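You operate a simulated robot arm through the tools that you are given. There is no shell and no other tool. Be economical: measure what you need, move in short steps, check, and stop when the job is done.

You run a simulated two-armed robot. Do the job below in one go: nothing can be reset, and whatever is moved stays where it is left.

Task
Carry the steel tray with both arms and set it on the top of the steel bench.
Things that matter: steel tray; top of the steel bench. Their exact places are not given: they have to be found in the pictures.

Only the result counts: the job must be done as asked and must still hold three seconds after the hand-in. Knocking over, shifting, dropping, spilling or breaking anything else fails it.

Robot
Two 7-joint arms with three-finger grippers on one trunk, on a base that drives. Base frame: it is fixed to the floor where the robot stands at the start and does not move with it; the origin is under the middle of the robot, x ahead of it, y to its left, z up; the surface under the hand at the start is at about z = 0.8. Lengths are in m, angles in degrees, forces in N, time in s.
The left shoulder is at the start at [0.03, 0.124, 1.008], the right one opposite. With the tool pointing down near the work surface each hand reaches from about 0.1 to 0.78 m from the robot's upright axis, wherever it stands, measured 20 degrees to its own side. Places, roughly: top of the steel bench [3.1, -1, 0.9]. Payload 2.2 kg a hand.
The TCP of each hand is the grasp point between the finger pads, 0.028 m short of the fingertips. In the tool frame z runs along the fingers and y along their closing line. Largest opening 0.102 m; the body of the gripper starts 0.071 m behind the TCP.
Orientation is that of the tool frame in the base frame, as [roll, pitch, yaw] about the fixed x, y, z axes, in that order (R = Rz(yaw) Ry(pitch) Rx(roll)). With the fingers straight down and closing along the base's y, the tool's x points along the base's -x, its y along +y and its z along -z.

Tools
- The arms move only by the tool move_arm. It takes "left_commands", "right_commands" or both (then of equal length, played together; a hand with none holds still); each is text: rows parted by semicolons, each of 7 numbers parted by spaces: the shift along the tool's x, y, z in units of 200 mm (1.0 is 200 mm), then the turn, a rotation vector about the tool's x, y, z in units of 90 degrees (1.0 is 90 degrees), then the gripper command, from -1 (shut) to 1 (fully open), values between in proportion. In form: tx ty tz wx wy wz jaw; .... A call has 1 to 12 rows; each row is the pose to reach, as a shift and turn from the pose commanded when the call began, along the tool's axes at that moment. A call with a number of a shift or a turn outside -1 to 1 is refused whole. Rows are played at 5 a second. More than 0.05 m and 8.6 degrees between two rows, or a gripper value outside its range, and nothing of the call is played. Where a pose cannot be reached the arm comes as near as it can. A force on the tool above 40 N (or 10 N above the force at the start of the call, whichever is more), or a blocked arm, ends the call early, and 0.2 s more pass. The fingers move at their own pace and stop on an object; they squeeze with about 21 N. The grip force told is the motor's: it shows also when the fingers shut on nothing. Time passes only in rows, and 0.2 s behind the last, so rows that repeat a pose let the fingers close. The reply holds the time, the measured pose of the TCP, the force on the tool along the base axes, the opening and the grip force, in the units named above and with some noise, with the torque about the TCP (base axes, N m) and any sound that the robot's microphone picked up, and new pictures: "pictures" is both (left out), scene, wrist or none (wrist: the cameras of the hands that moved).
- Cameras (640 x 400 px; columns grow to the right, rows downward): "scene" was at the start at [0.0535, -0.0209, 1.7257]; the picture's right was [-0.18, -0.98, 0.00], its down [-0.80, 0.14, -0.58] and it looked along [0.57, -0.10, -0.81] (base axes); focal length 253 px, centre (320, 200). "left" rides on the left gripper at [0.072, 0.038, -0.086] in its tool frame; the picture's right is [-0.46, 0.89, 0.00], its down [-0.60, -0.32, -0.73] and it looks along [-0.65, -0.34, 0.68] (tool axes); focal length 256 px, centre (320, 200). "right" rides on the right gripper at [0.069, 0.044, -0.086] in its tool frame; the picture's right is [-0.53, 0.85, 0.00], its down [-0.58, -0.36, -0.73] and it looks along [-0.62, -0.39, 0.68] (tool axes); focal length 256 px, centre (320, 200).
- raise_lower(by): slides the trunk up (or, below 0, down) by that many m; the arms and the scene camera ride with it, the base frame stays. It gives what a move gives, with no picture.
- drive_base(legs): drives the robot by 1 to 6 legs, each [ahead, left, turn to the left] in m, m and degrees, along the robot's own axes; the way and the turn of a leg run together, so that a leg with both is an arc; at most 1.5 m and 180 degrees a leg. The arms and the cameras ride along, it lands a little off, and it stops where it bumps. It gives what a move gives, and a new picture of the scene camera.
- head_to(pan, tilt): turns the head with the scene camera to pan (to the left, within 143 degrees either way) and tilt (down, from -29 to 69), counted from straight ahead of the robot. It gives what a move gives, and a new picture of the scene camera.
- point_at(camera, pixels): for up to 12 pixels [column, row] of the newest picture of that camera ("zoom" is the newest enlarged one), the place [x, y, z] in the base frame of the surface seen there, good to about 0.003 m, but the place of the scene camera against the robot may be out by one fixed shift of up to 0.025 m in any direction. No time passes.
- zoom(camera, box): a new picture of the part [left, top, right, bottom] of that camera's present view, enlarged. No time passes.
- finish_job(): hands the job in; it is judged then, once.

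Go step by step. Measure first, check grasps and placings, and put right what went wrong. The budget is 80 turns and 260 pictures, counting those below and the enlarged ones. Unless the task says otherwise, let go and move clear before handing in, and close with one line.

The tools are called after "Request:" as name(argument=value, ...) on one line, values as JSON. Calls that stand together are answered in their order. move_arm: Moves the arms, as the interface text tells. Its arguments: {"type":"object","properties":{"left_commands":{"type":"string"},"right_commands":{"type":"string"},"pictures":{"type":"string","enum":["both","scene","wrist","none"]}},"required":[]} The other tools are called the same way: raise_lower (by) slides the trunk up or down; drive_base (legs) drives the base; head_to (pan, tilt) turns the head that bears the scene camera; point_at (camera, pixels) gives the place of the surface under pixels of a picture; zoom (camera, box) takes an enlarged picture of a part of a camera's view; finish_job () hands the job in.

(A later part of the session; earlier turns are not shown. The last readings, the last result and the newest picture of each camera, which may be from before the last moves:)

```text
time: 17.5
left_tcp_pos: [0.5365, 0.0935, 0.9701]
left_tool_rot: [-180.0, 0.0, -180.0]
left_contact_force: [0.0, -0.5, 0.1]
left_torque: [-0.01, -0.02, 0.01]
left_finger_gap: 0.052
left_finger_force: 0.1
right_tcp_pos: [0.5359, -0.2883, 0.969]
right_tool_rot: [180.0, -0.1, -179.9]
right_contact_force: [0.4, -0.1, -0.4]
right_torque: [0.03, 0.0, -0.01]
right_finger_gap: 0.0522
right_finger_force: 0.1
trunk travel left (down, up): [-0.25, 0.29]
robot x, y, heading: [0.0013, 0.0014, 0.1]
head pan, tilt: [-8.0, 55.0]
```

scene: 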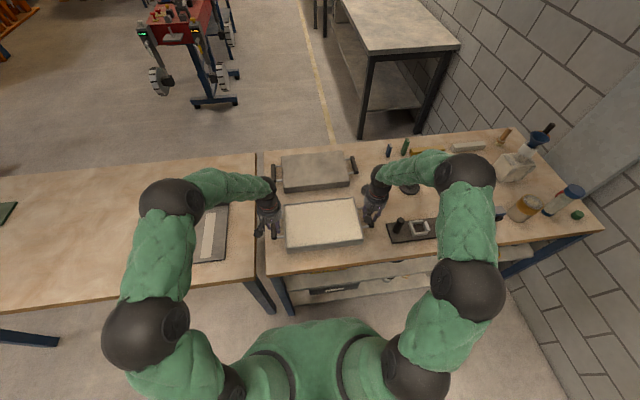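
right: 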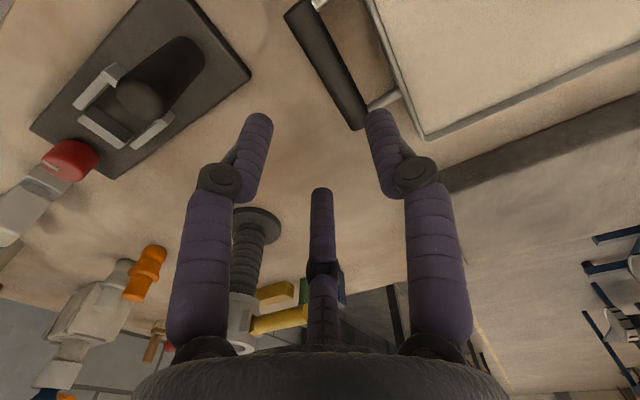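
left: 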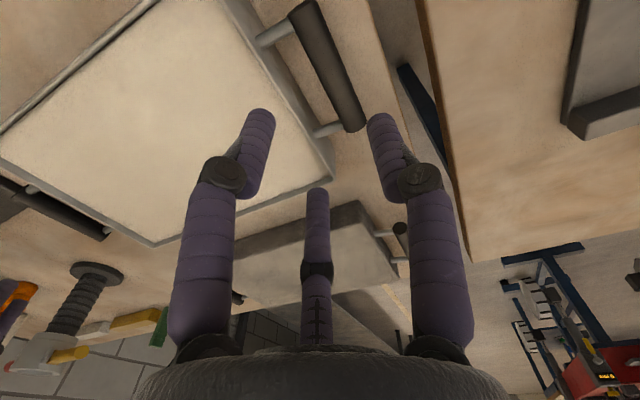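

Re-measure both handles from here.

Request:
point_at(camera="left", pixels=[[318, 72], [328, 67], [338, 62], [302, 20], [356, 118], [327, 130], [272, 36], [380, 60], [300, 120]])

Request:
point_at(camera="right", pixels=[[314, 66], [324, 62], [335, 57], [300, 15], [355, 118], [384, 99], [395, 60], [250, 20], [420, 130]])

```text
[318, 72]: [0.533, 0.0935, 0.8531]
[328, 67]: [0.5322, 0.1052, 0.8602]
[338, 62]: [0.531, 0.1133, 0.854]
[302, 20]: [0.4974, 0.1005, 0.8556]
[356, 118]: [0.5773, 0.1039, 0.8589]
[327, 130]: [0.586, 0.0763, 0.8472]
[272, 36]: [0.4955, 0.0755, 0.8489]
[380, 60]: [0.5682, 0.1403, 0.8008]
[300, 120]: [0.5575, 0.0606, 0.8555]
```

```text
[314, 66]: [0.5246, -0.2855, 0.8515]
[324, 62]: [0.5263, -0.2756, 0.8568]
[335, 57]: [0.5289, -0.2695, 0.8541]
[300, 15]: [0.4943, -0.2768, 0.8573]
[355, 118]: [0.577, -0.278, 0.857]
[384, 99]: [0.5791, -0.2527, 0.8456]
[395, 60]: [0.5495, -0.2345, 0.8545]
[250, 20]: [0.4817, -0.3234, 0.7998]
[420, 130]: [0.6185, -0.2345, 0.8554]
```

Handles are now at (0.539, 0.103, 0.847) and (0.537, −0.278, 0.847). I tilt both hands 60° (fingers pointing inward and down) while moving outward at height, then drop to the pre-grasp poses.

Request:
move_arm(left_commands="0 0.053 0 0.0834 0 0 -0.098; 0 0.106 0 0.1668 0 0 -0.098; 0 0.159 0 0.25 0 0 -0.098; -0.012 0.212 0 0.3335 0 0 -0.098; -0.012 0.265 0 0.417 0 0 -0.098; -0.012 0.318 0 0.5 0 0 -0.098; -0.012 0.371 0 0.5835 0 0 -0.098; -0.012 0.4225 0 0.667 0 0 -0.098; -0.012 0.4225 0 0.667 0 0 -0.098", right_commands="0 -0.044 0 -0.0834 0 0 -0.098; 0 -0.088 0 -0.1668 0 0 -0.098; 0 -0.132 0 -0.25 0 0 -0.098; -0.025 -0.176 0 -0.3335 0 0 -0.098; -0.025 -0.22 0 -0.417 0 0 -0.098; -0.025 -0.264 0 -0.5 0 0 -0.098; -0.025 -0.308 0 -0.5835 0 0 -0.098; -0.025 -0.35 0 -0.667 0 0 -0.098; -0.025 -0.35 0 -0.667 0 0 -0.098")

```text
time: 19.5
left_tcp_pos: [0.5397, 0.1772, 0.9687]
left_tool_rot: [-119.9, 0.1, 180.0]
left_contact_force: [-0.5, -0.8, -0.8]
left_torque: [-0.01, 0.06, 0.0]
left_finger_gap: 0.0462
left_finger_force: 0.1
right_tcp_pos: [0.5414, -0.3558, 0.968]
right_tool_rot: [120.0, 0.0, 179.9]
right_contact_force: [0.2, -0.7, 0.0]
right_torque: [0.0, 0.01, 0.01]
right_finger_gap: 0.046
right_finger_force: 0.0
trunk travel left (down, up): [-0.25, 0.29]
robot x, y, heading: [0.0023, 0.001, -0.2]
head pan, tilt: [-8.0, 55.0]
```

scene: 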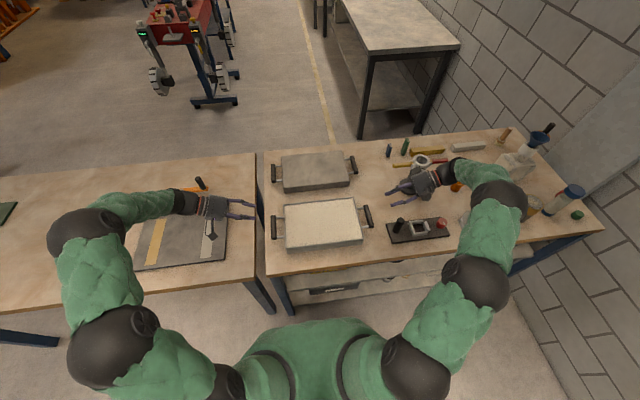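
right: 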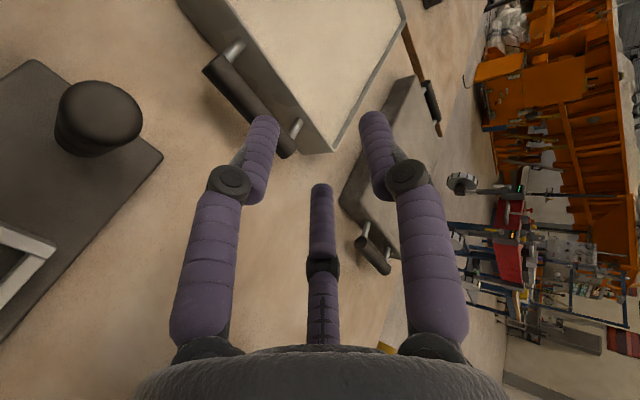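
left: 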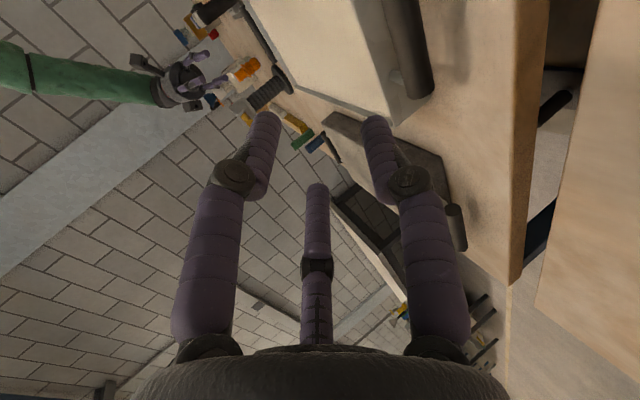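

Tilt succeeded and nothing was touched. I lower both hands to the pre-grasp poses.

Request:
move_arm(left_commands="0 0.1 0.06 0 0 0 -0.098; 0 0.2 0.12 0 0 0 -0.098; 0 0.312 0.18 0 0 0 -0.098; 0 0.312 0.28 0 0 0 -0.098", right_commands="0 -0.115 0.067 0 0 0 -0.098; 0 -0.23 0.134 0 0 0 -0.098; 0 -0.3485 0.201 0 0 0 -0.098; 0 -0.3485 0.301 0 0 0 -0.098")

Request:
zoom(camera="scene", box=[180, 150, 480, 270])

```text
time: 20.5
left_tcp_pos: [0.5405, 0.1623, 0.8876]
left_tool_rot: [-120.0, 0.0, -180.0]
left_contact_force: [-1.2, -0.6, -0.2]
left_torque: [0.01, 0.01, -0.02]
left_finger_gap: 0.0456
left_finger_force: 0.1
right_tcp_pos: [0.54, -0.3377, 0.8764]
right_tool_rot: [120.1, 0.0, -180.0]
right_contact_force: [-0.4, -0.1, 0.0]
right_torque: [0.0, 0.03, -0.03]
right_finger_gap: 0.0456
right_finger_force: 0.1
trunk travel left (down, up): [-0.25, 0.29]
robot x, y, heading: [-0.0013, 0.0002, 0.0]
head pan, tilt: [-8.0, 55.0]
```

scene: 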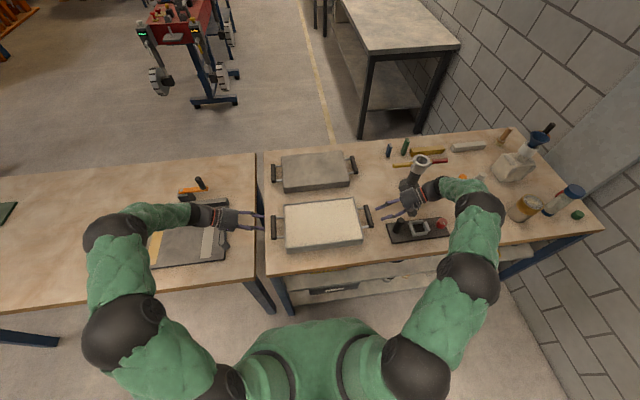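
right: 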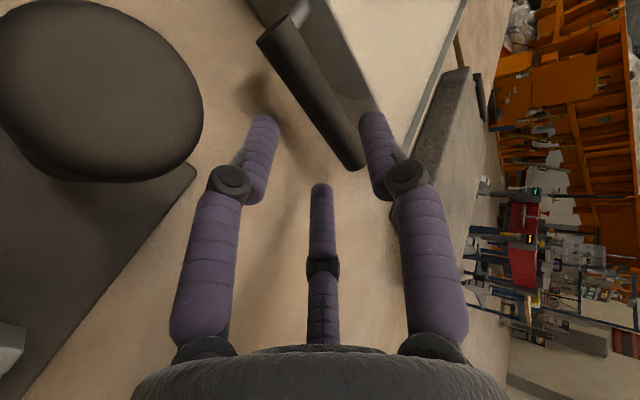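
left: 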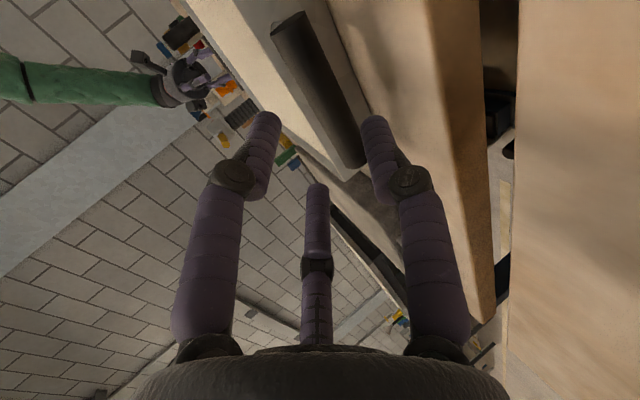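

```text
2.13 times, centred on (330, 210) of scene
```

zoom: 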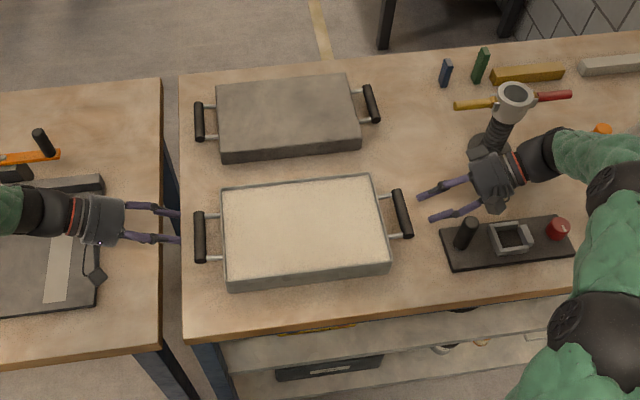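

Pads line up around both handles, with the peg top clear beneath the right camera. I advance 0.06 m along the fingers.

Request:
move_arm(left_commands="0 0 0.075 0 0 0 -0.098; 0 0 0.15 0 0 0 -0.098; 0 0 0.225 0 0 0 -0.098; 0 0 0.3 0 0 0 -0.098; 0 0 0.3 0 0 0 -0.098", right_commands="0 0 0.075 0 0 0 -0.098; 0 0 0.15 0 0 0 -0.098; 0 0 0.225 0 0 0 -0.098; 0 0 0.3 0 0 0 -0.098; 0 0 0.3 0 0 0 -0.098")

Request:
zoom(camera="scene", box=[230, 170, 430, 270])

```text
time: 21.7
left_tcp_pos: [0.5399, 0.109, 0.8564]
left_tool_rot: [-120.1, 0.0, 179.9]
left_contact_force: [-0.3, 0.1, -0.3]
left_torque: [-0.01, 0.0, 0.0]
left_finger_gap: 0.0459
left_finger_force: 0.1
right_tcp_pos: [0.5416, -0.286, 0.8456]
right_tool_rot: [119.9, -0.1, 180.0]
right_contact_force: [0.7, 0.1, -0.7]
right_torque: [-0.03, -0.05, 0.0]
right_finger_gap: 0.0459
right_finger_force: 0.0
trunk travel left (down, up): [-0.25, 0.29]
robot x, y, heading: [0.0004, 0.0002, -0.1]
head pan, tilt: [-8.0, 55.0]
```

scene: 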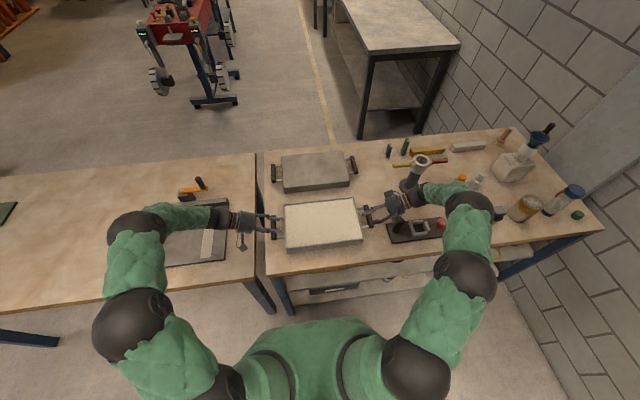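
right: 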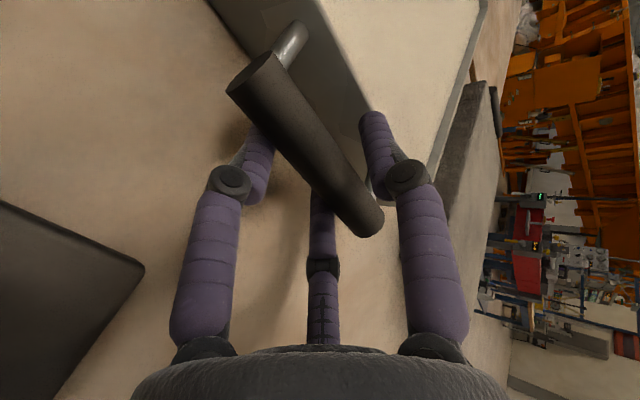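
left: 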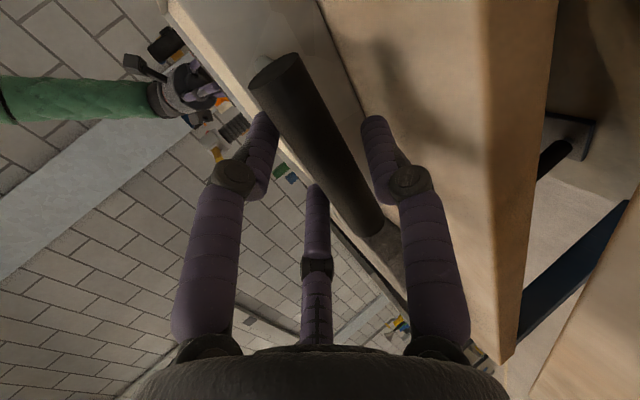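

```text
3.20 times, centred on (330, 220) of scene
```

zoom: 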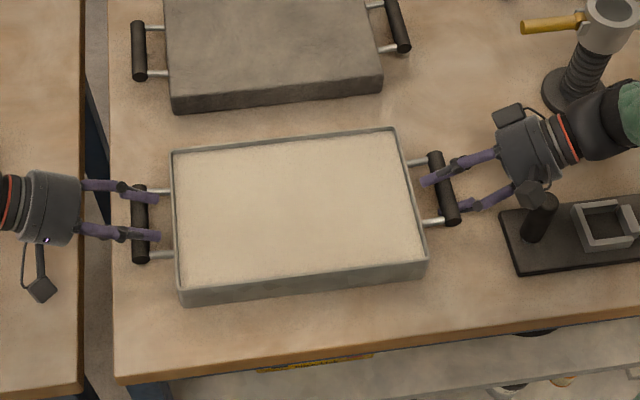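

Both handles sit between the pads. I go a little deeper (8 mm left, 4 mm right) and close.

Request:
move_arm(left_commands="0 0 0.04 0 0 0 -0.098; 0 0.006 0.04 0 0 0 -0.4; 0 0.006 0.04 0 0 0 -1; 0 0.006 0.04 0 0 0 -1; 0 0.006 0.04 0 0 0 -1", right_commands="0 0 0.02 0 0 0 -0.098; 0 0 0.02 0 0 0 -0.4; 0 0 0.02 0 0 0 -1; 0 0 0.02 0 0 0 -1; 0 0 0.02 0 0 0 -1", pictures="wrist")

```text
time: 22.9
left_tcp_pos: [0.5402, 0.1016, 0.8524]
left_tool_rot: [-120.0, 0.2, -180.0]
left_contact_force: [0.9, 0.3, 10.3]
left_torque: [-0.09, -0.39, -0.19]
left_finger_gap: 0.0324
left_finger_force: 21.0
right_tcp_pos: [0.5422, -0.284, 0.8449]
right_tool_rot: [119.9, -0.1, 180.0]
right_contact_force: [3.9, -4.0, 0.4]
right_torque: [-0.2, 0.17, -0.5]
right_finger_gap: 0.0325
right_finger_force: 20.4
trunk travel left (down, up): [-0.25, 0.29]
robot x, y, heading: [-0.0018, -0.0001, -0.2]
head pan, tilt: [-8.0, 55.0]
```

right: 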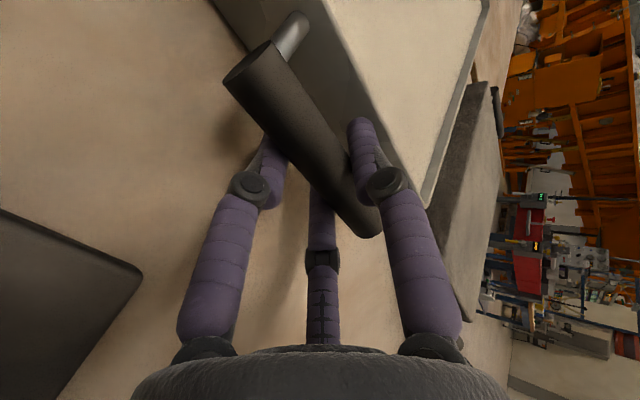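
left: 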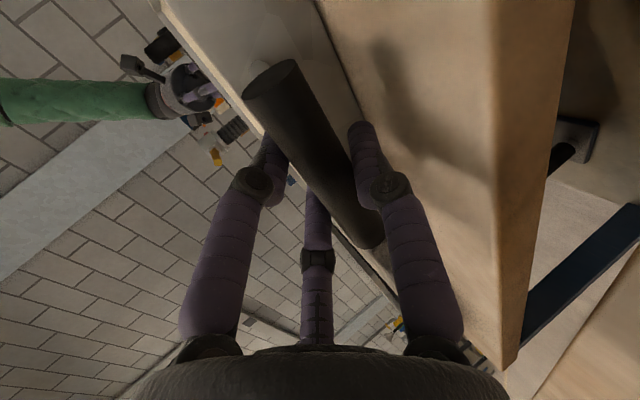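

Both grips hold the handles from below. Test lift of 2 cm.

Request:
move_arm(left_commands="0 -0.022 -0.0125 0 0 0 -1; 0 -0.043 -0.025 0 0 0 -1; 0 -0.065 -0.0375 0 0 0 -1; 0 -0.0866 -0.05 0 0 0 -1; 0 -0.0866 -0.05 0 0 0 -1", right_commands="0 0.022 -0.0125 0 0 0 -1; 0 0.043 -0.025 0 0 0 -1; 0 0.065 -0.0375 0 0 0 -1; 0 0.0866 -0.05 0 0 0 -1; 0 0.0866 -0.05 0 0 0 -1")

Request:
zoom(camera="scene", box=[230, 170, 430, 270])

Request:
point_at(camera="scene", pixels=[[320, 222], [300, 240], [345, 230], [295, 208], [350, 204]])

```text
time: 24.1
left_tcp_pos: [0.5405, 0.1019, 0.8707]
left_tool_rot: [-120.0, -0.1, 180.0]
left_contact_force: [-0.4, 7.4, -13.6]
left_torque: [0.17, -0.31, -0.27]
left_finger_gap: 0.0326
left_finger_force: 21.1
right_tcp_pos: [0.5421, -0.2834, 0.8634]
right_tool_rot: [120.0, -0.1, -179.9]
right_contact_force: [0.8, -7.0, -12.1]
right_torque: [0.08, 0.26, -0.02]
right_finger_gap: 0.0326
right_finger_force: 20.4
trunk travel left (down, up): [-0.25, 0.29]
robot x, y, heading: [0.0053, 0.0013, -0.1]
head pan, tilt: [-8.0, 55.0]
```

scene: 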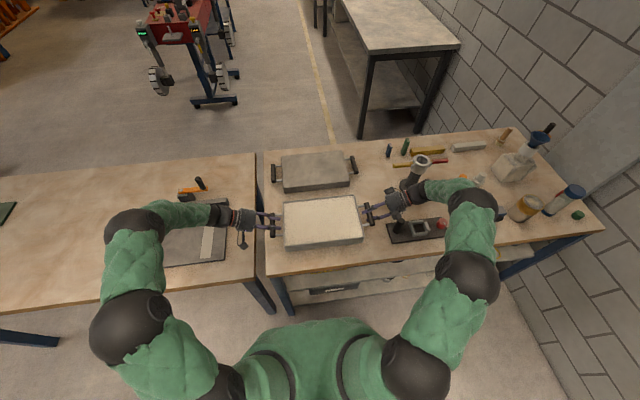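
right: 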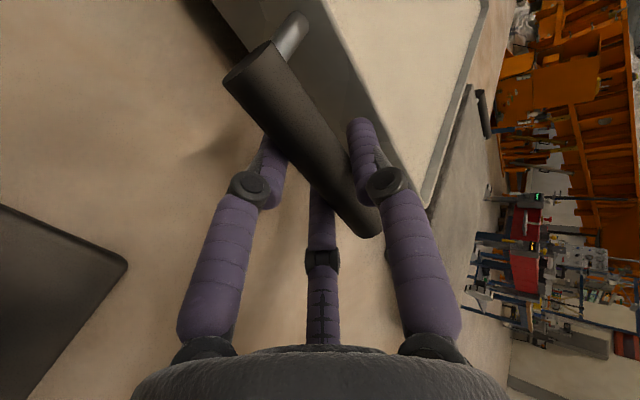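
left: 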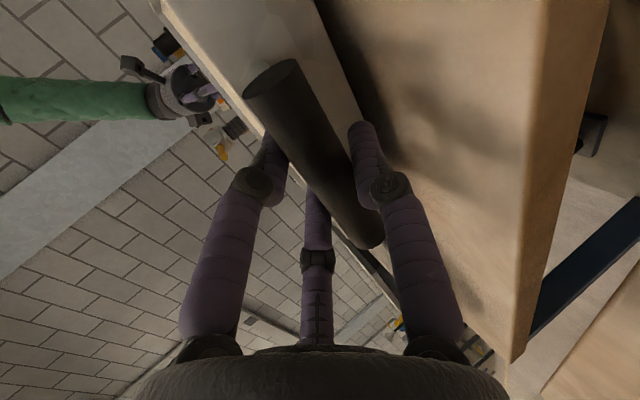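

```text
3.20 times, centred on (330, 220) of scene
```

zoom: 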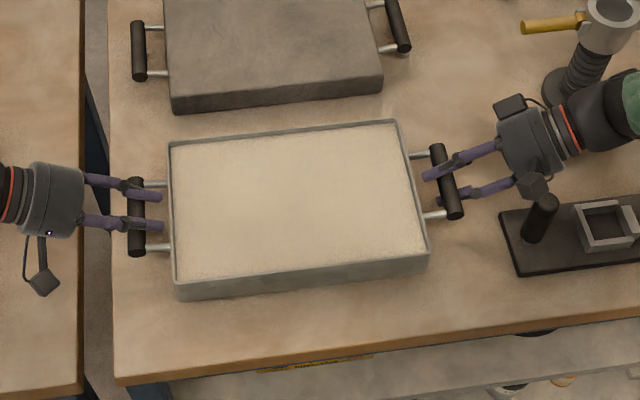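

```text
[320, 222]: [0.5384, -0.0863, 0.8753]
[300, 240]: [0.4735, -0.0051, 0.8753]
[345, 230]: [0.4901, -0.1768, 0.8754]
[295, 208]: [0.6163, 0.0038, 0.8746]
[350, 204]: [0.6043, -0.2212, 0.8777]
```

The tray is off the table and level (fill at z 0.875, up 19 mm) with about 13 N per hand and no slip. I raise it with the trunk.

Request:
raise_lower(by=0.06)

Request:
raise_lower(by=0.12)

Request:
head_to(pan=0, tilt=55)

Request:
point_at(camera="scene", pixels=[[350, 230], [330, 240], [370, 240], [330, 215], [380, 215]])

```text
time: 25.1
left_tcp_pos: [0.5422, 0.1018, 0.9308]
left_tool_rot: [-120.0, -0.1, 180.0]
left_contact_force: [-0.7, 7.4, -13.5]
left_torque: [0.06, -0.22, -0.36]
left_finger_gap: 0.0325
left_finger_force: 20.9
right_tcp_pos: [0.5432, -0.285, 0.9233]
right_tool_rot: [119.9, -0.2, -180.0]
right_contact_force: [2.7, -7.4, -13.6]
right_torque: [-0.1, 0.17, -0.43]
right_finger_gap: 0.0325
right_finger_force: 20.8
trunk travel left (down, up): [-0.31, 0.23]
robot x, y, heading: [-0.0017, 0.0005, -0.1]
head pan, tilt: [-8.0, 55.0]
```

```text
time: 26.6
left_tcp_pos: [0.5418, 0.1022, 1.0502]
left_tool_rot: [-120.1, -0.1, 179.9]
left_contact_force: [-1.0, 7.4, -12.3]
left_torque: [0.03, -0.32, -0.24]
left_finger_gap: 0.0324
left_finger_force: 21.5
right_tcp_pos: [0.5433, -0.2829, 1.0441]
right_tool_rot: [120.0, -0.1, -179.9]
right_contact_force: [0.1, -6.2, -13.0]
right_torque: [-0.04, 0.27, -0.28]
right_finger_gap: 0.0324
right_finger_force: 21.0
trunk travel left (down, up): [-0.43, 0.11]
robot x, y, heading: [-0.0009, 0.003, 0.0]
head pan, tilt: [-8.0, 55.0]
```

```text
time: 27.3
left_tcp_pos: [0.5415, 0.102, 1.0519]
left_tool_rot: [-119.9, -0.1, -180.0]
left_contact_force: [-0.9, 6.0, -12.1]
left_torque: [0.02, -0.34, -0.16]
left_finger_gap: 0.0323
left_finger_force: 20.6
right_tcp_pos: [0.5445, -0.2838, 1.0435]
right_tool_rot: [120.0, 0.0, 180.0]
right_contact_force: [0.8, -6.7, -13.0]
right_torque: [-0.09, 0.32, -0.17]
right_finger_gap: 0.0325
right_finger_force: 21.0
trunk travel left (down, up): [-0.43, 0.11]
robot x, y, heading: [0.0012, 0.0017, -0.2]
head pan, tilt: [0.0, 55.0]
```

scene: 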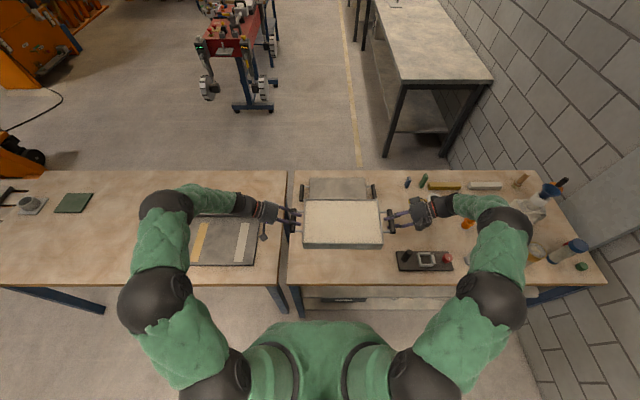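

```text
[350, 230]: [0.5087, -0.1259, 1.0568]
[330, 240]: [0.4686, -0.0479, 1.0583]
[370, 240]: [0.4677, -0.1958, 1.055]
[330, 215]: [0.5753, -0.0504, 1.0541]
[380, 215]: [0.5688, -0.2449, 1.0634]
```

The tray is level at height. I look left and behind to check the sideways route.

Request:
head_to(pan=100, tilt=40)

Request:
point_at(camera="scene", pixels=[[267, 170], [215, 250], [190, 215], [120, 270], [430, 125], [400, 130], [430, 205], [400, 110]])

```text
time: 29.1
left_tcp_pos: [0.541, 0.103, 1.0512]
left_tool_rot: [-120.1, -0.1, 180.0]
left_contact_force: [-0.5, 5.8, -12.8]
left_torque: [-0.01, -0.31, -0.18]
left_finger_gap: 0.0322
left_finger_force: 21.1
right_tcp_pos: [0.5431, -0.2823, 1.0439]
right_tool_rot: [120.0, -0.3, -179.9]
right_contact_force: [-0.1, -6.3, -12.2]
right_torque: [-0.06, 0.29, -0.04]
right_finger_gap: 0.0324
right_finger_force: 20.6
trunk travel left (down, up): [-0.43, 0.11]
robot x, y, heading: [0.0, -0.0037, -0.0]
head pan, tilt: [100.0, 40.0]
```

scene: 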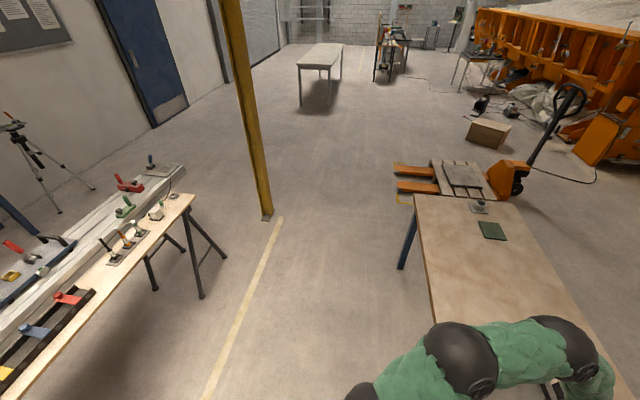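

```text
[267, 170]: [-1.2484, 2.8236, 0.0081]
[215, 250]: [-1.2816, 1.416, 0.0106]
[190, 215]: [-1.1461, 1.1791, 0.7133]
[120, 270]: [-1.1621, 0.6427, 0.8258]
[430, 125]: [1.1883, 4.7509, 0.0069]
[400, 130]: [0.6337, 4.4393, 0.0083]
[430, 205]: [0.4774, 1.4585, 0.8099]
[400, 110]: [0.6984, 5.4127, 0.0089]
```

The left lane is free (sawhorse at x≤−1.1, table at x≥0.38). I back 0.2 m and slide left 1.0 m.

Request:
drive_base(legs=[[-0.2, 0, 0], [0, 1.0, 0]])

```text
time: 35.4
left_tcp_pos: [0.3452, 1.0971, 1.0512]
left_tool_rot: [-120.0, -0.1, 179.6]
left_contact_force: [-0.3, 5.1, -13.3]
left_torque: [-0.04, -0.35, -0.17]
left_finger_gap: 0.0323
left_finger_force: 21.4
right_tcp_pos: [0.3442, 0.7119, 1.0448]
right_tool_rot: [120.0, -0.1, 179.6]
right_contact_force: [1.0, -6.3, -13.3]
right_torque: [-0.11, 0.28, -0.11]
right_finger_gap: 0.0324
right_finger_force: 21.1
trunk travel left (down, up): [-0.43, 0.11]
robot x, y, heading: [-0.198, 0.9998, -0.3]
head pan, tilt: [100.0, 40.0]
```

scene: 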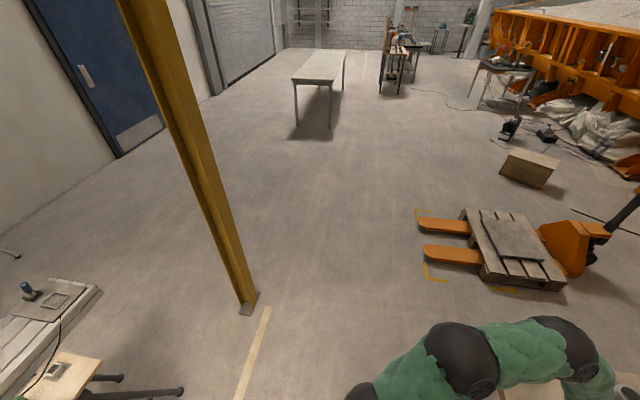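

Grip is steady. I measure the pallet and jack edges from here.

Request:
head_to(pan=55, tilt=40)

Request:
zoom(camera="scene", box=[100, 60, 500, 310])

```text
time: 36.5
left_tcp_pos: [0.3462, 1.0964, 1.0507]
left_tool_rot: [-119.9, 0.0, 179.6]
left_contact_force: [-0.1, 2.5, -13.4]
left_torque: [0.0, -0.35, -0.23]
left_finger_gap: 0.0324
left_finger_force: 21.0
right_tcp_pos: [0.3437, 0.7112, 1.0442]
right_tool_rot: [120.0, 0.0, 179.7]
right_contact_force: [1.5, -2.2, -13.2]
right_torque: [-0.08, 0.26, -0.07]
right_finger_gap: 0.0325
right_finger_force: 21.1
trunk travel left (down, up): [-0.43, 0.11]
robot x, y, heading: [-0.1963, 1.0004, -0.4]
head pan, tilt: [55.0, 40.0]
```

scene: 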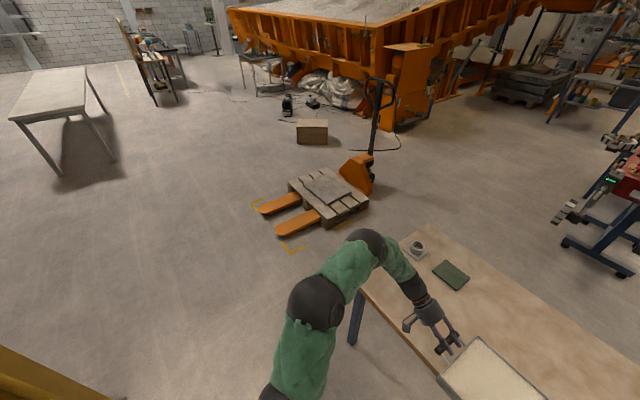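

```text
1.60 times, centred on (300, 185) of scene
```

zoom: 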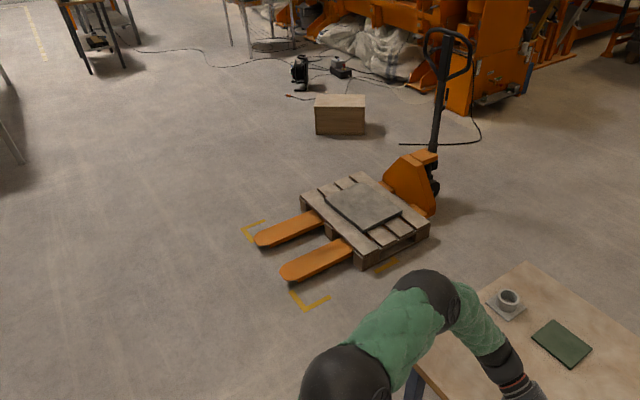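

Request:
point_at(camera="scene", pixels=[[329, 227], [368, 207], [287, 236], [375, 190], [292, 253], [372, 290], [425, 226], [400, 246], [560, 240], [606, 272], [610, 140], [345, 225]])

```text
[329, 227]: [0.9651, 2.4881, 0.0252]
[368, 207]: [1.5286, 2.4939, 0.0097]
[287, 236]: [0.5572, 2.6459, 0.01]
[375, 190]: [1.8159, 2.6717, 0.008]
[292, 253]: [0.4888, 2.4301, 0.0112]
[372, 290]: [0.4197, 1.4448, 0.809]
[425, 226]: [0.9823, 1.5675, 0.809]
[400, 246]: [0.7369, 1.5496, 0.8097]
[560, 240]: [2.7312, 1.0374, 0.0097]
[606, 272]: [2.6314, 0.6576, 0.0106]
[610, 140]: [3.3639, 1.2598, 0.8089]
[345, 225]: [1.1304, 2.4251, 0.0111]
```

The corridor is 0.91 m wide (table end y≈1.575, pallet y≈2.49), so I'd pass at y≈2.03. I check the height of the left elbow, since the right elbow will pass the cup on the table end.

Request:
point_at(camera="scene", pixels=[[315, 305], [300, 320], [368, 245], [278, 390], [330, 325], [417, 246], [417, 252], [450, 275]])

Request:
drive_base(legs=[[0, 1.04, 0]])

```text
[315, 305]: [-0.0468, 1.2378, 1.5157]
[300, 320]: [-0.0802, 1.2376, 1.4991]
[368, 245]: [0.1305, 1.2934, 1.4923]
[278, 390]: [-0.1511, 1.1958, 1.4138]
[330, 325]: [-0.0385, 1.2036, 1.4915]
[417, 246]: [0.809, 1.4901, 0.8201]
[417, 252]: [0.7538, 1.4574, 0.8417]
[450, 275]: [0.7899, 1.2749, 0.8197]
```

```text
time: 41.9
left_tcp_pos: [0.3521, 2.1287, 1.0508]
left_tool_rot: [-120.0, -0.1, 179.5]
left_contact_force: [0.1, 3.2, -13.0]
left_torque: [-0.03, -0.35, -0.16]
left_finger_gap: 0.0325
left_finger_force: 20.8
right_tcp_pos: [0.3499, 1.7427, 1.0437]
right_tool_rot: [120.0, -0.1, 179.6]
right_contact_force: [0.7, -3.4, -12.7]
right_torque: [-0.07, 0.26, -0.07]
right_finger_gap: 0.0324
right_finger_force: 20.8
trunk travel left (down, up): [-0.43, 0.11]
robot x, y, heading: [-0.1946, 2.0313, -0.2]
head pan, tilt: [55.0, 40.0]
```

scene: 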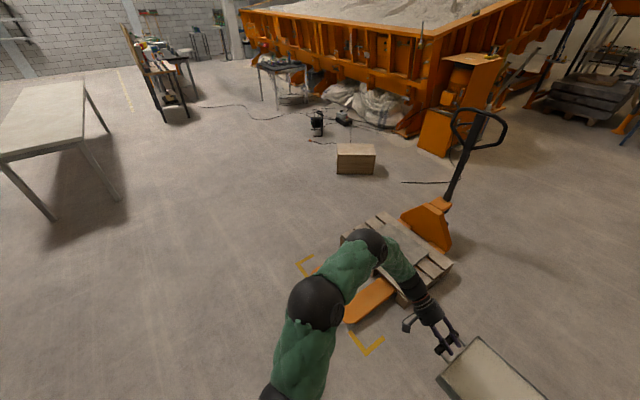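

The elbows are at 1.4–1.5 m, well above everything. I'm lined up at y=2.03, so I drive ahead 0.8 m into the corridor.

Request:
drive_base(legs=[[0.8, 0, 0]])

```text
time: 46.1
left_tcp_pos: [1.1419, 2.1407, 1.0506]
left_tool_rot: [-119.9, 0.0, -179.4]
left_contact_force: [-0.5, 3.1, -12.6]
left_torque: [-0.02, -0.34, -0.25]
left_finger_gap: 0.0325
left_finger_force: 21.3
right_tcp_pos: [1.1441, 1.7528, 1.0428]
right_tool_rot: [120.0, -0.1, -179.5]
right_contact_force: [1.2, -3.0, -12.9]
right_torque: [-0.04, 0.27, -0.15]
right_finger_gap: 0.0323
right_finger_force: 20.7
trunk travel left (down, up): [-0.43, 0.11]
robot x, y, heading: [0.601, 2.0311, 0.7]
head pan, tilt: [55.0, 40.0]
```

scene: 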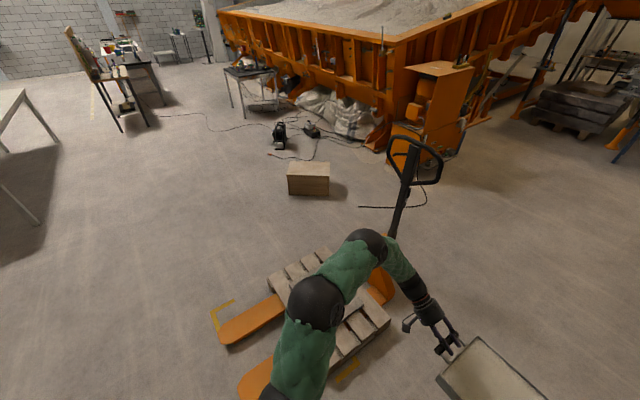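

No bump; heading drifted +0.7°. I continue 0.9 m ahead, correcting the heading, and then turn right 90°.

Request:
drive_base(legs=[[0.9, -0.02, -0.7], [0, 0, -45], [0, 0, -45]])

Request:
head_to(pan=10, tilt=35)

```text
time: 55.0
left_tcp_pos: [1.61, 1.4773, 1.0507]
left_tool_rot: [-120.0, -0.1, 90.8]
left_contact_force: [4.3, 0.8, -14.5]
left_torque: [-0.35, -0.05, -0.24]
left_finger_gap: 0.0324
left_finger_force: 20.6
right_tcp_pos: [1.2231, 1.4703, 1.044]
right_tool_rot: [120.0, -0.2, 90.7]
right_contact_force: [-4.6, -1.0, -13.0]
right_torque: [0.23, 0.07, -0.18]
right_finger_gap: 0.0323
right_finger_force: 21.2
trunk travel left (down, up): [-0.43, 0.11]
robot x, y, heading: [1.4988, 2.0177, -89.2]
head pan, tilt: [55.0, 40.0]
```

scene: 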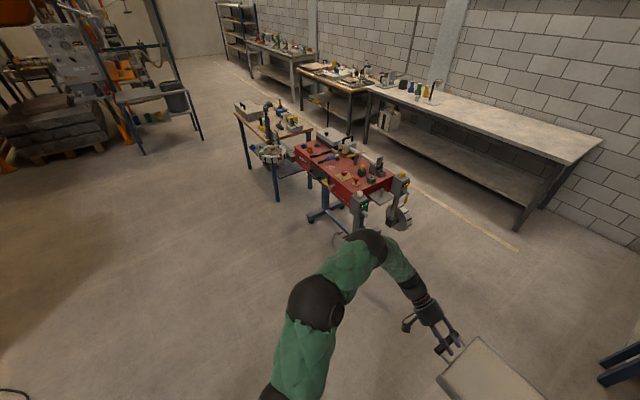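

```text
time: 56.1
left_tcp_pos: [1.6091, 1.4774, 1.0497]
left_tool_rot: [-120.0, -0.1, 90.8]
left_contact_force: [2.7, 0.6, -12.6]
left_torque: [-0.37, 0.0, -0.26]
left_finger_gap: 0.0325
left_finger_force: 21.5
right_tcp_pos: [1.2233, 1.4705, 1.0433]
right_tool_rot: [120.0, -0.1, 90.8]
right_contact_force: [-2.1, -0.3, -13.9]
right_torque: [0.28, 0.05, -0.07]
right_finger_gap: 0.0326
right_finger_force: 20.7
trunk travel left (down, up): [-0.43, 0.11]
robot x, y, heading: [1.4975, 2.0146, -89.1]
head pan, tilt: [10.0, 35.0]
```

scene: 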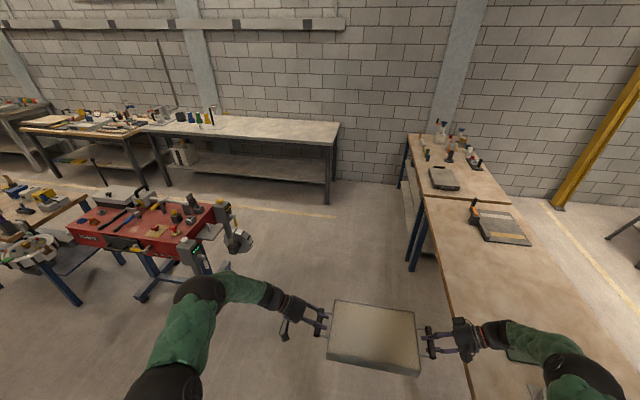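

The aisle ahead is clear: the cart is left and the tables right. I drive ahead 1.6 m in two legs.

Request:
drive_base(legs=[[0.8, 0, -0.9], [0.8, 0, 0]])

```text
time: 64.3
left_tcp_pos: [1.5849, -0.1292, 1.0505]
left_tool_rot: [-120.0, -0.2, 89.1]
left_contact_force: [4.5, 1.1, -13.1]
left_torque: [-0.32, -0.02, -0.25]
left_finger_gap: 0.0323
left_finger_force: 20.7
right_tcp_pos: [1.1976, -0.1247, 1.0441]
right_tool_rot: [120.0, -0.2, 89.1]
right_contact_force: [-4.6, -1.4, -13.0]
right_torque: [0.27, 0.07, -0.19]
right_finger_gap: 0.0322
right_finger_force: 21.0
trunk travel left (down, up): [-0.43, 0.11]
robot x, y, heading: [1.4899, 0.4101, -90.8]
head pan, tilt: [10.0, 35.0]
```

scene: 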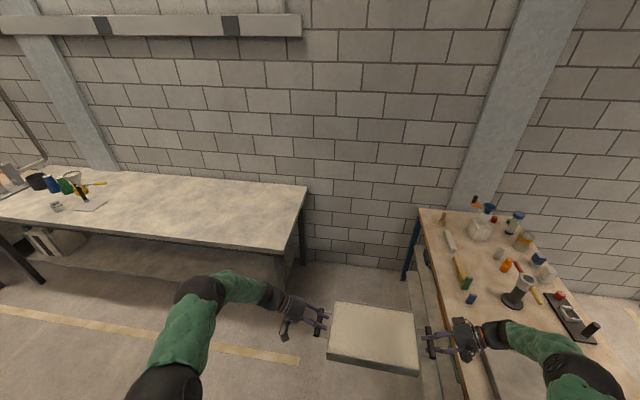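

I measure the bench's near corner and edges from this viewpoint.

Request:
point_at(camera="scene", pixels=[[284, 248], [305, 188], [200, 235], [100, 222], [200, 200], [255, 215], [285, 258], [60, 207], [88, 203], [375, 320], [395, 350], [345, 350]])

Request:
drive_base(legs=[[0.45, 0, 0.8]])

```text
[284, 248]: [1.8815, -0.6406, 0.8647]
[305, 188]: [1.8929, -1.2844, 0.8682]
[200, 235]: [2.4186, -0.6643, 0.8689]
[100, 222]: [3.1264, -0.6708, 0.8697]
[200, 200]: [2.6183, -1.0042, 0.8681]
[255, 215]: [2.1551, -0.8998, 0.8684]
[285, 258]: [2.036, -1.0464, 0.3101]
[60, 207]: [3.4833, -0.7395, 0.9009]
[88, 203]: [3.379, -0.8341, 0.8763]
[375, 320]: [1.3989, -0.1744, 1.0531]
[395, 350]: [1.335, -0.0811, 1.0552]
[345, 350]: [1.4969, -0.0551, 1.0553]
```

```text
time: 67.0
left_tcp_pos: [1.5916, -0.5801, 1.0498]
left_tool_rot: [-120.0, -0.2, 90.2]
left_contact_force: [3.2, 1.2, -13.1]
left_torque: [-0.28, 0.0, -0.34]
left_finger_gap: 0.0322
left_finger_force: 21.3
right_tcp_pos: [1.206, -0.5837, 1.0433]
right_tool_rot: [119.9, -0.1, 90.3]
right_contact_force: [-1.5, -2.0, -13.9]
right_torque: [0.25, 0.07, -0.26]
right_finger_gap: 0.0325
right_finger_force: 21.2
trunk travel left (down, up): [-0.43, 0.11]
robot x, y, heading: [1.4885, -0.0417, -89.7]
head pan, tilt: [10.0, 35.0]
```

scene: 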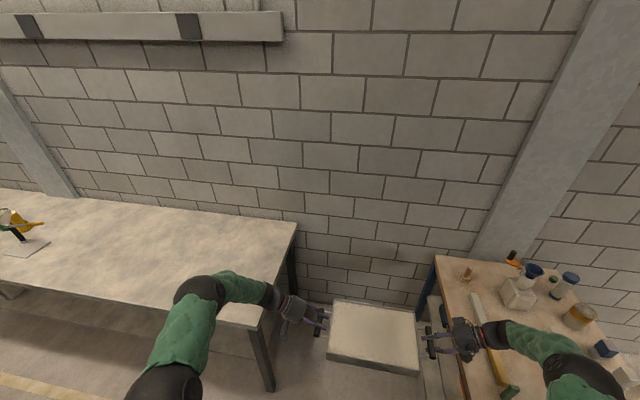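

Bench top is free up to x≈3.3, with its front edge at y≈−0.65. I slide left 0.9 m at height.

Request:
drive_base(legs=[[0, 0.9, -0.3]])

Request:
head_to(pan=0, tilt=55)

```text
time: 71.7
left_tcp_pos: [2.4798, -0.5775, 1.0502]
left_tool_rot: [-120.0, -0.2, 90.1]
left_contact_force: [2.9, 0.3, -12.7]
left_torque: [-0.39, 0.01, -0.15]
left_finger_gap: 0.0324
left_finger_force: 20.7
right_tcp_pos: [2.0944, -0.5778, 1.043]
right_tool_rot: [120.0, -0.3, 90.1]
right_contact_force: [-2.3, -1.0, -11.9]
right_torque: [0.32, 0.1, -0.09]
right_finger_gap: 0.0325
right_finger_force: 21.0
trunk travel left (down, up): [-0.43, 0.11]
robot x, y, heading: [2.374, -0.0352, -89.6]
head pan, tilt: [10.0, 35.0]
```

scene: 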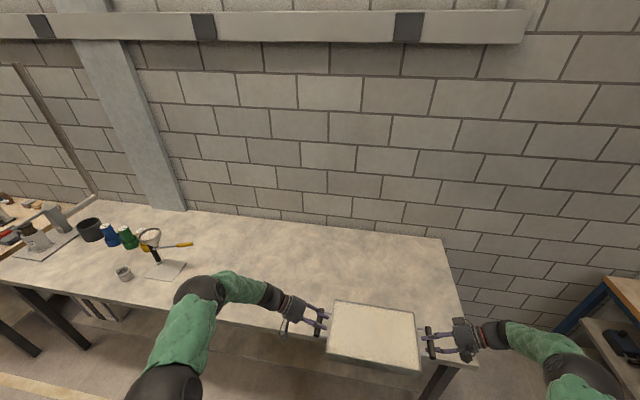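

```text
time: 72.5
left_tcp_pos: [2.4803, -0.5782, 1.0501]
left_tool_rot: [-120.1, -0.2, 90.1]
left_contact_force: [1.7, 0.7, -12.6]
left_torque: [-0.38, 0.04, -0.23]
left_finger_gap: 0.0323
left_finger_force: 20.9
right_tcp_pos: [2.0942, -0.5775, 1.0424]
right_tool_rot: [120.0, -0.1, 90.0]
right_contact_force: [-2.0, -0.4, -12.9]
right_torque: [0.34, 0.14, -0.02]
right_finger_gap: 0.0326
right_finger_force: 21.3
trunk travel left (down, up): [-0.43, 0.11]
robot x, y, heading: [2.3762, -0.0384, -89.7]
head pan, tilt: [0.0, 55.0]
```

scene: 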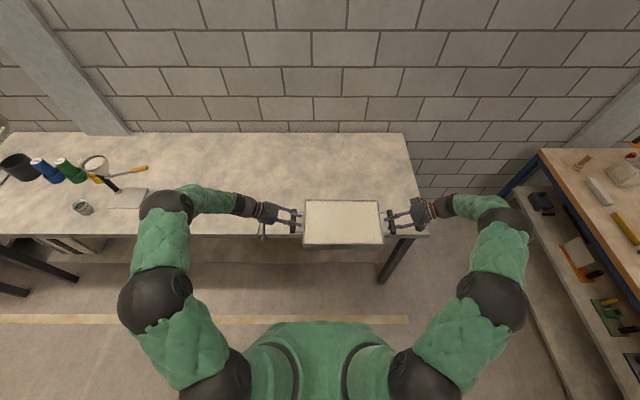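

The tray is over the bench front at x≈2.29. I drive ahead 0.12 m, then extend both arms 0.15 m forward together.

Request:
drive_base(legs=[[0.12, 0, 0]])

Request:
move_arm(left_commands="-0.12 0 0 0 0 0 -1; -0.25 0 0 0 0 0 -1; -0.38 0 0 0 0 0 -1; -0.51 0 0 0 0 0 -1; -0.63 0 0 0 0 0 -1; -0.75 0 0 0 0 0 -1; -0.75 0 0 0 0 0 -1", right_commands="-0.12 0 0 0 0 0 -1; -0.25 0 0 0 0 0 -1; -0.38 0 0 0 0 0 -1; -0.51 0 0 0 0 0 -1; -0.63 0 0 0 0 0 -1; -0.75 0 0 0 0 0 -1; -0.75 0 0 0 0 0 -1", pictures="scene")

Request:
point_at(camera="scene", pixels=[[340, 195], [320, 185], [365, 185], [320, 205], [365, 205], [400, 150], [250, 220], [330, 232]])

```text
time: 73.8
left_tcp_pos: [2.4796, -0.6983, 1.0501]
left_tool_rot: [-120.0, -0.2, 90.0]
left_contact_force: [3.4, 0.6, -13.1]
left_torque: [-0.29, 0.08, -0.34]
left_finger_gap: 0.0322
left_finger_force: 21.0
right_tcp_pos: [2.0928, -0.7004, 1.0421]
right_tool_rot: [120.1, -0.2, 90.0]
right_contact_force: [-3.1, -1.8, -12.8]
right_torque: [0.2, -0.01, -0.24]
right_finger_gap: 0.0323
right_finger_force: 21.2
trunk travel left (down, up): [-0.43, 0.11]
robot x, y, heading: [2.3779, -0.1633, -89.7]
head pan, tilt: [0.0, 55.0]
```

scene: 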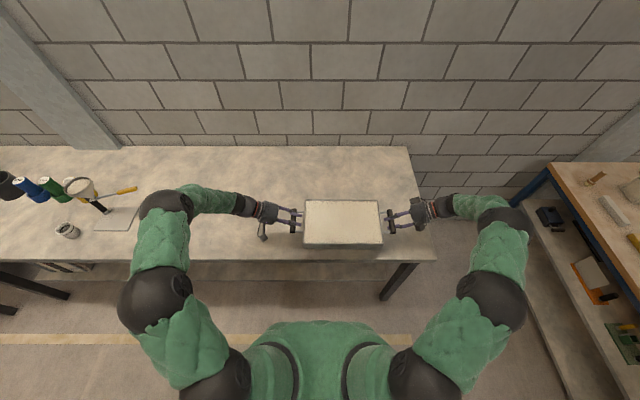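

```text
time: 75.4
left_tcp_pos: [2.482, -0.849, 1.048]
left_tool_rot: [-120.1, -0.2, 90.1]
left_contact_force: [12.5, 4.5, -13.4]
left_torque: [-0.14, -0.34, -1.03]
left_finger_gap: 0.034
left_finger_force: 21.1
right_tcp_pos: [2.0961, -0.8275, 1.0517]
right_tool_rot: [120.1, -0.1, 89.9]
right_contact_force: [-11.9, -4.5, -11.7]
right_torque: [0.07, 0.16, -0.96]
right_finger_gap: 0.0329
right_finger_force: 21.2
right hand out of reach, approached as far as the arm can: row 5, 6, 7
trunk travel left (down, up): [-0.43, 0.11]
robot x, y, heading: [2.3761, -0.1566, -89.8]
head pan, tilt: [0.0, 55.0]
```

scene: 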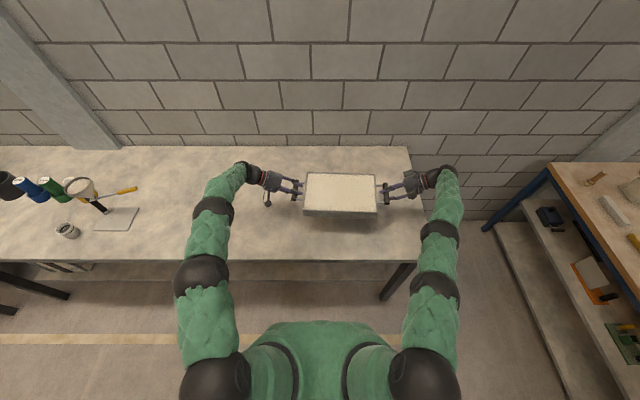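

```text
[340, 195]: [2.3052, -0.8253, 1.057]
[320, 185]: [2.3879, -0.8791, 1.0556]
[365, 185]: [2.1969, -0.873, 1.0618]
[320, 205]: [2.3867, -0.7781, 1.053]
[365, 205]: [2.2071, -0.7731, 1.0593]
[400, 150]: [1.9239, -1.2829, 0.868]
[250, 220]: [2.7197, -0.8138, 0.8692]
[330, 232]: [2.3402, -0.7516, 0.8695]
```

The right arm ran out of reach and lags about 2 cm, with the tray tilted ~2°. I pull both hands back 4 cm to level and straighten it; the tray centre stays near y≈−0.81, still fully over the bench.

Request:
move_arm(left_commands="0.07 0 0 0 0 0 -1; 0.14 0 0 0 0 0 -1; 0.2 0 0 0 0 0 -1; 0.2 0 0 0 0 0 -1", right_commands="0.07 0 0 0 0 0 -1; 0.14 0 0 0 0 0 -1; 0.2 0 0 0 0 0 -1; 0.2 0 0 0 0 0 -1", pictures="scene")

Request:
point_at(camera="scene", pixels=[[340, 200], [320, 190], [365, 190], [320, 210], [365, 210]])

```text
time: 76.4
left_tcp_pos: [2.4821, -0.8114, 1.0506]
left_tool_rot: [-120.2, -0.1, 90.2]
left_contact_force: [24.0, -0.4, -14.1]
left_torque: [-0.24, -0.22, 0.12]
left_finger_gap: 0.0342
left_finger_force: 21.0
right_tcp_pos: [2.0951, -0.7887, 1.0508]
right_tool_rot: [120.1, -0.2, 89.8]
right_contact_force: [-24.7, 0.9, -12.1]
right_torque: [0.21, 0.03, -0.24]
right_finger_gap: 0.0329
right_finger_force: 21.2
trunk travel left (down, up): [-0.43, 0.11]
robot x, y, heading: [2.3771, -0.1601, -89.6]
head pan, tilt: [0.0, 55.0]
```

scene: 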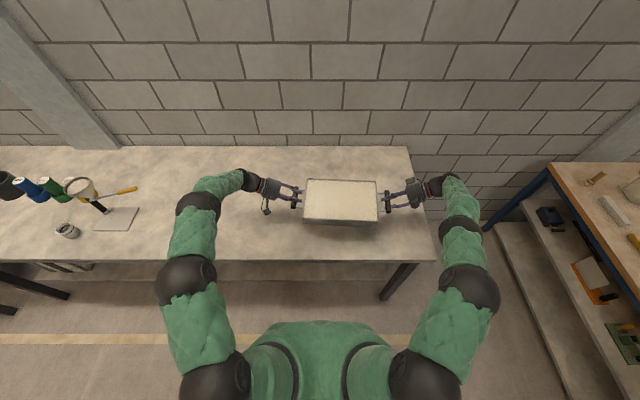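

```text
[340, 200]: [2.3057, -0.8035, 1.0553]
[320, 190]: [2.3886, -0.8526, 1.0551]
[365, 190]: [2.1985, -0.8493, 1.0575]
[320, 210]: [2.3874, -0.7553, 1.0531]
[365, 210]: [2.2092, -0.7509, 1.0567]
```

Commands kept the skew: the right hand lags 22 mm and is 8 mm high relative to carrying, with 24 N of squeeze. I straighten it by moving the left back 12 mm and the right forward 10 mm and down 8 mm.

Request:
move_arm(left_commands="0.03 0 0 0 0 0 -1; 0.06 0 0 0 0 0 -1; 0.06 0 0 0 0 0 -1", right_commands="-0.025 -0.018 0.01 0 0 0 -1; -0.05 -0.037 0.021 0 0 0 -1; -0.05 -0.037 0.021 0 0 0 -1")

Request:
point_at(camera="scene", pixels=[[340, 200], [320, 190], [365, 190], [320, 210], [365, 210]])

```text
time: 77.2
left_tcp_pos: [2.4814, -0.7966, 1.0497]
left_tool_rot: [-120.1, -0.3, 90.0]
left_contact_force: [30.4, -1.6, -12.7]
left_torque: [-0.17, -0.36, 0.24]
left_finger_gap: 0.0327
left_finger_force: 20.8
right_tcp_pos: [2.0932, -0.7986, 1.0427]
right_tool_rot: [120.2, -0.2, 90.0]
right_contact_force: [-31.0, 1.9, -12.0]
right_torque: [0.2, 0.18, 0.37]
right_finger_gap: 0.0328
right_finger_force: 21.1
trunk travel left (down, up): [-0.43, 0.11]
robot x, y, heading: [2.3735, -0.1577, -90.0]
head pan, tilt: [0.0, 55.0]
```

scene: 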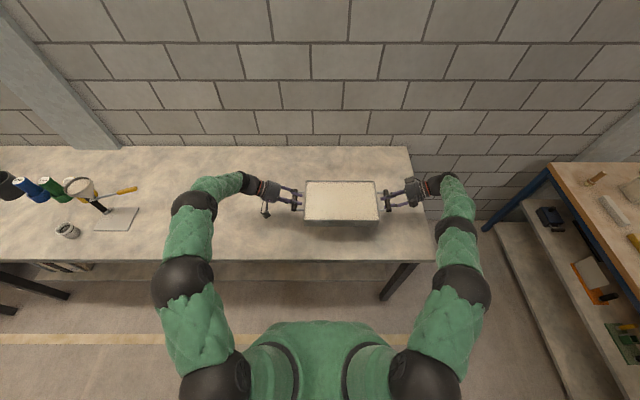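
right: 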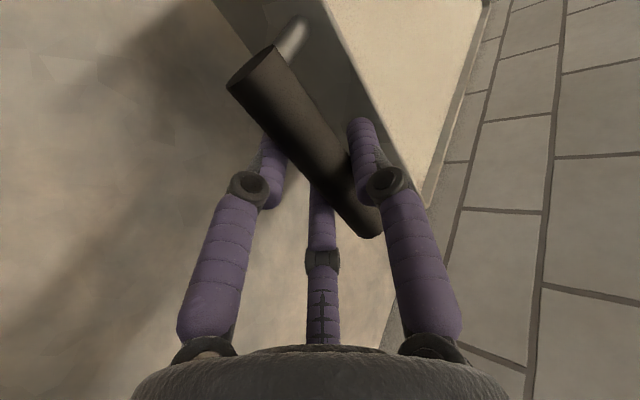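
left: 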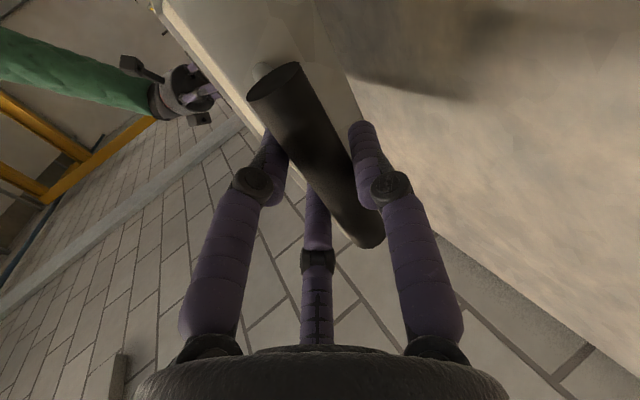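

```text
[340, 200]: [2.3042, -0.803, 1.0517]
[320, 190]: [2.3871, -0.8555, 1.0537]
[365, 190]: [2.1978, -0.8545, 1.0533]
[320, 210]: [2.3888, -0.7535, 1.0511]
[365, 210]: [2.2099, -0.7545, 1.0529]
```

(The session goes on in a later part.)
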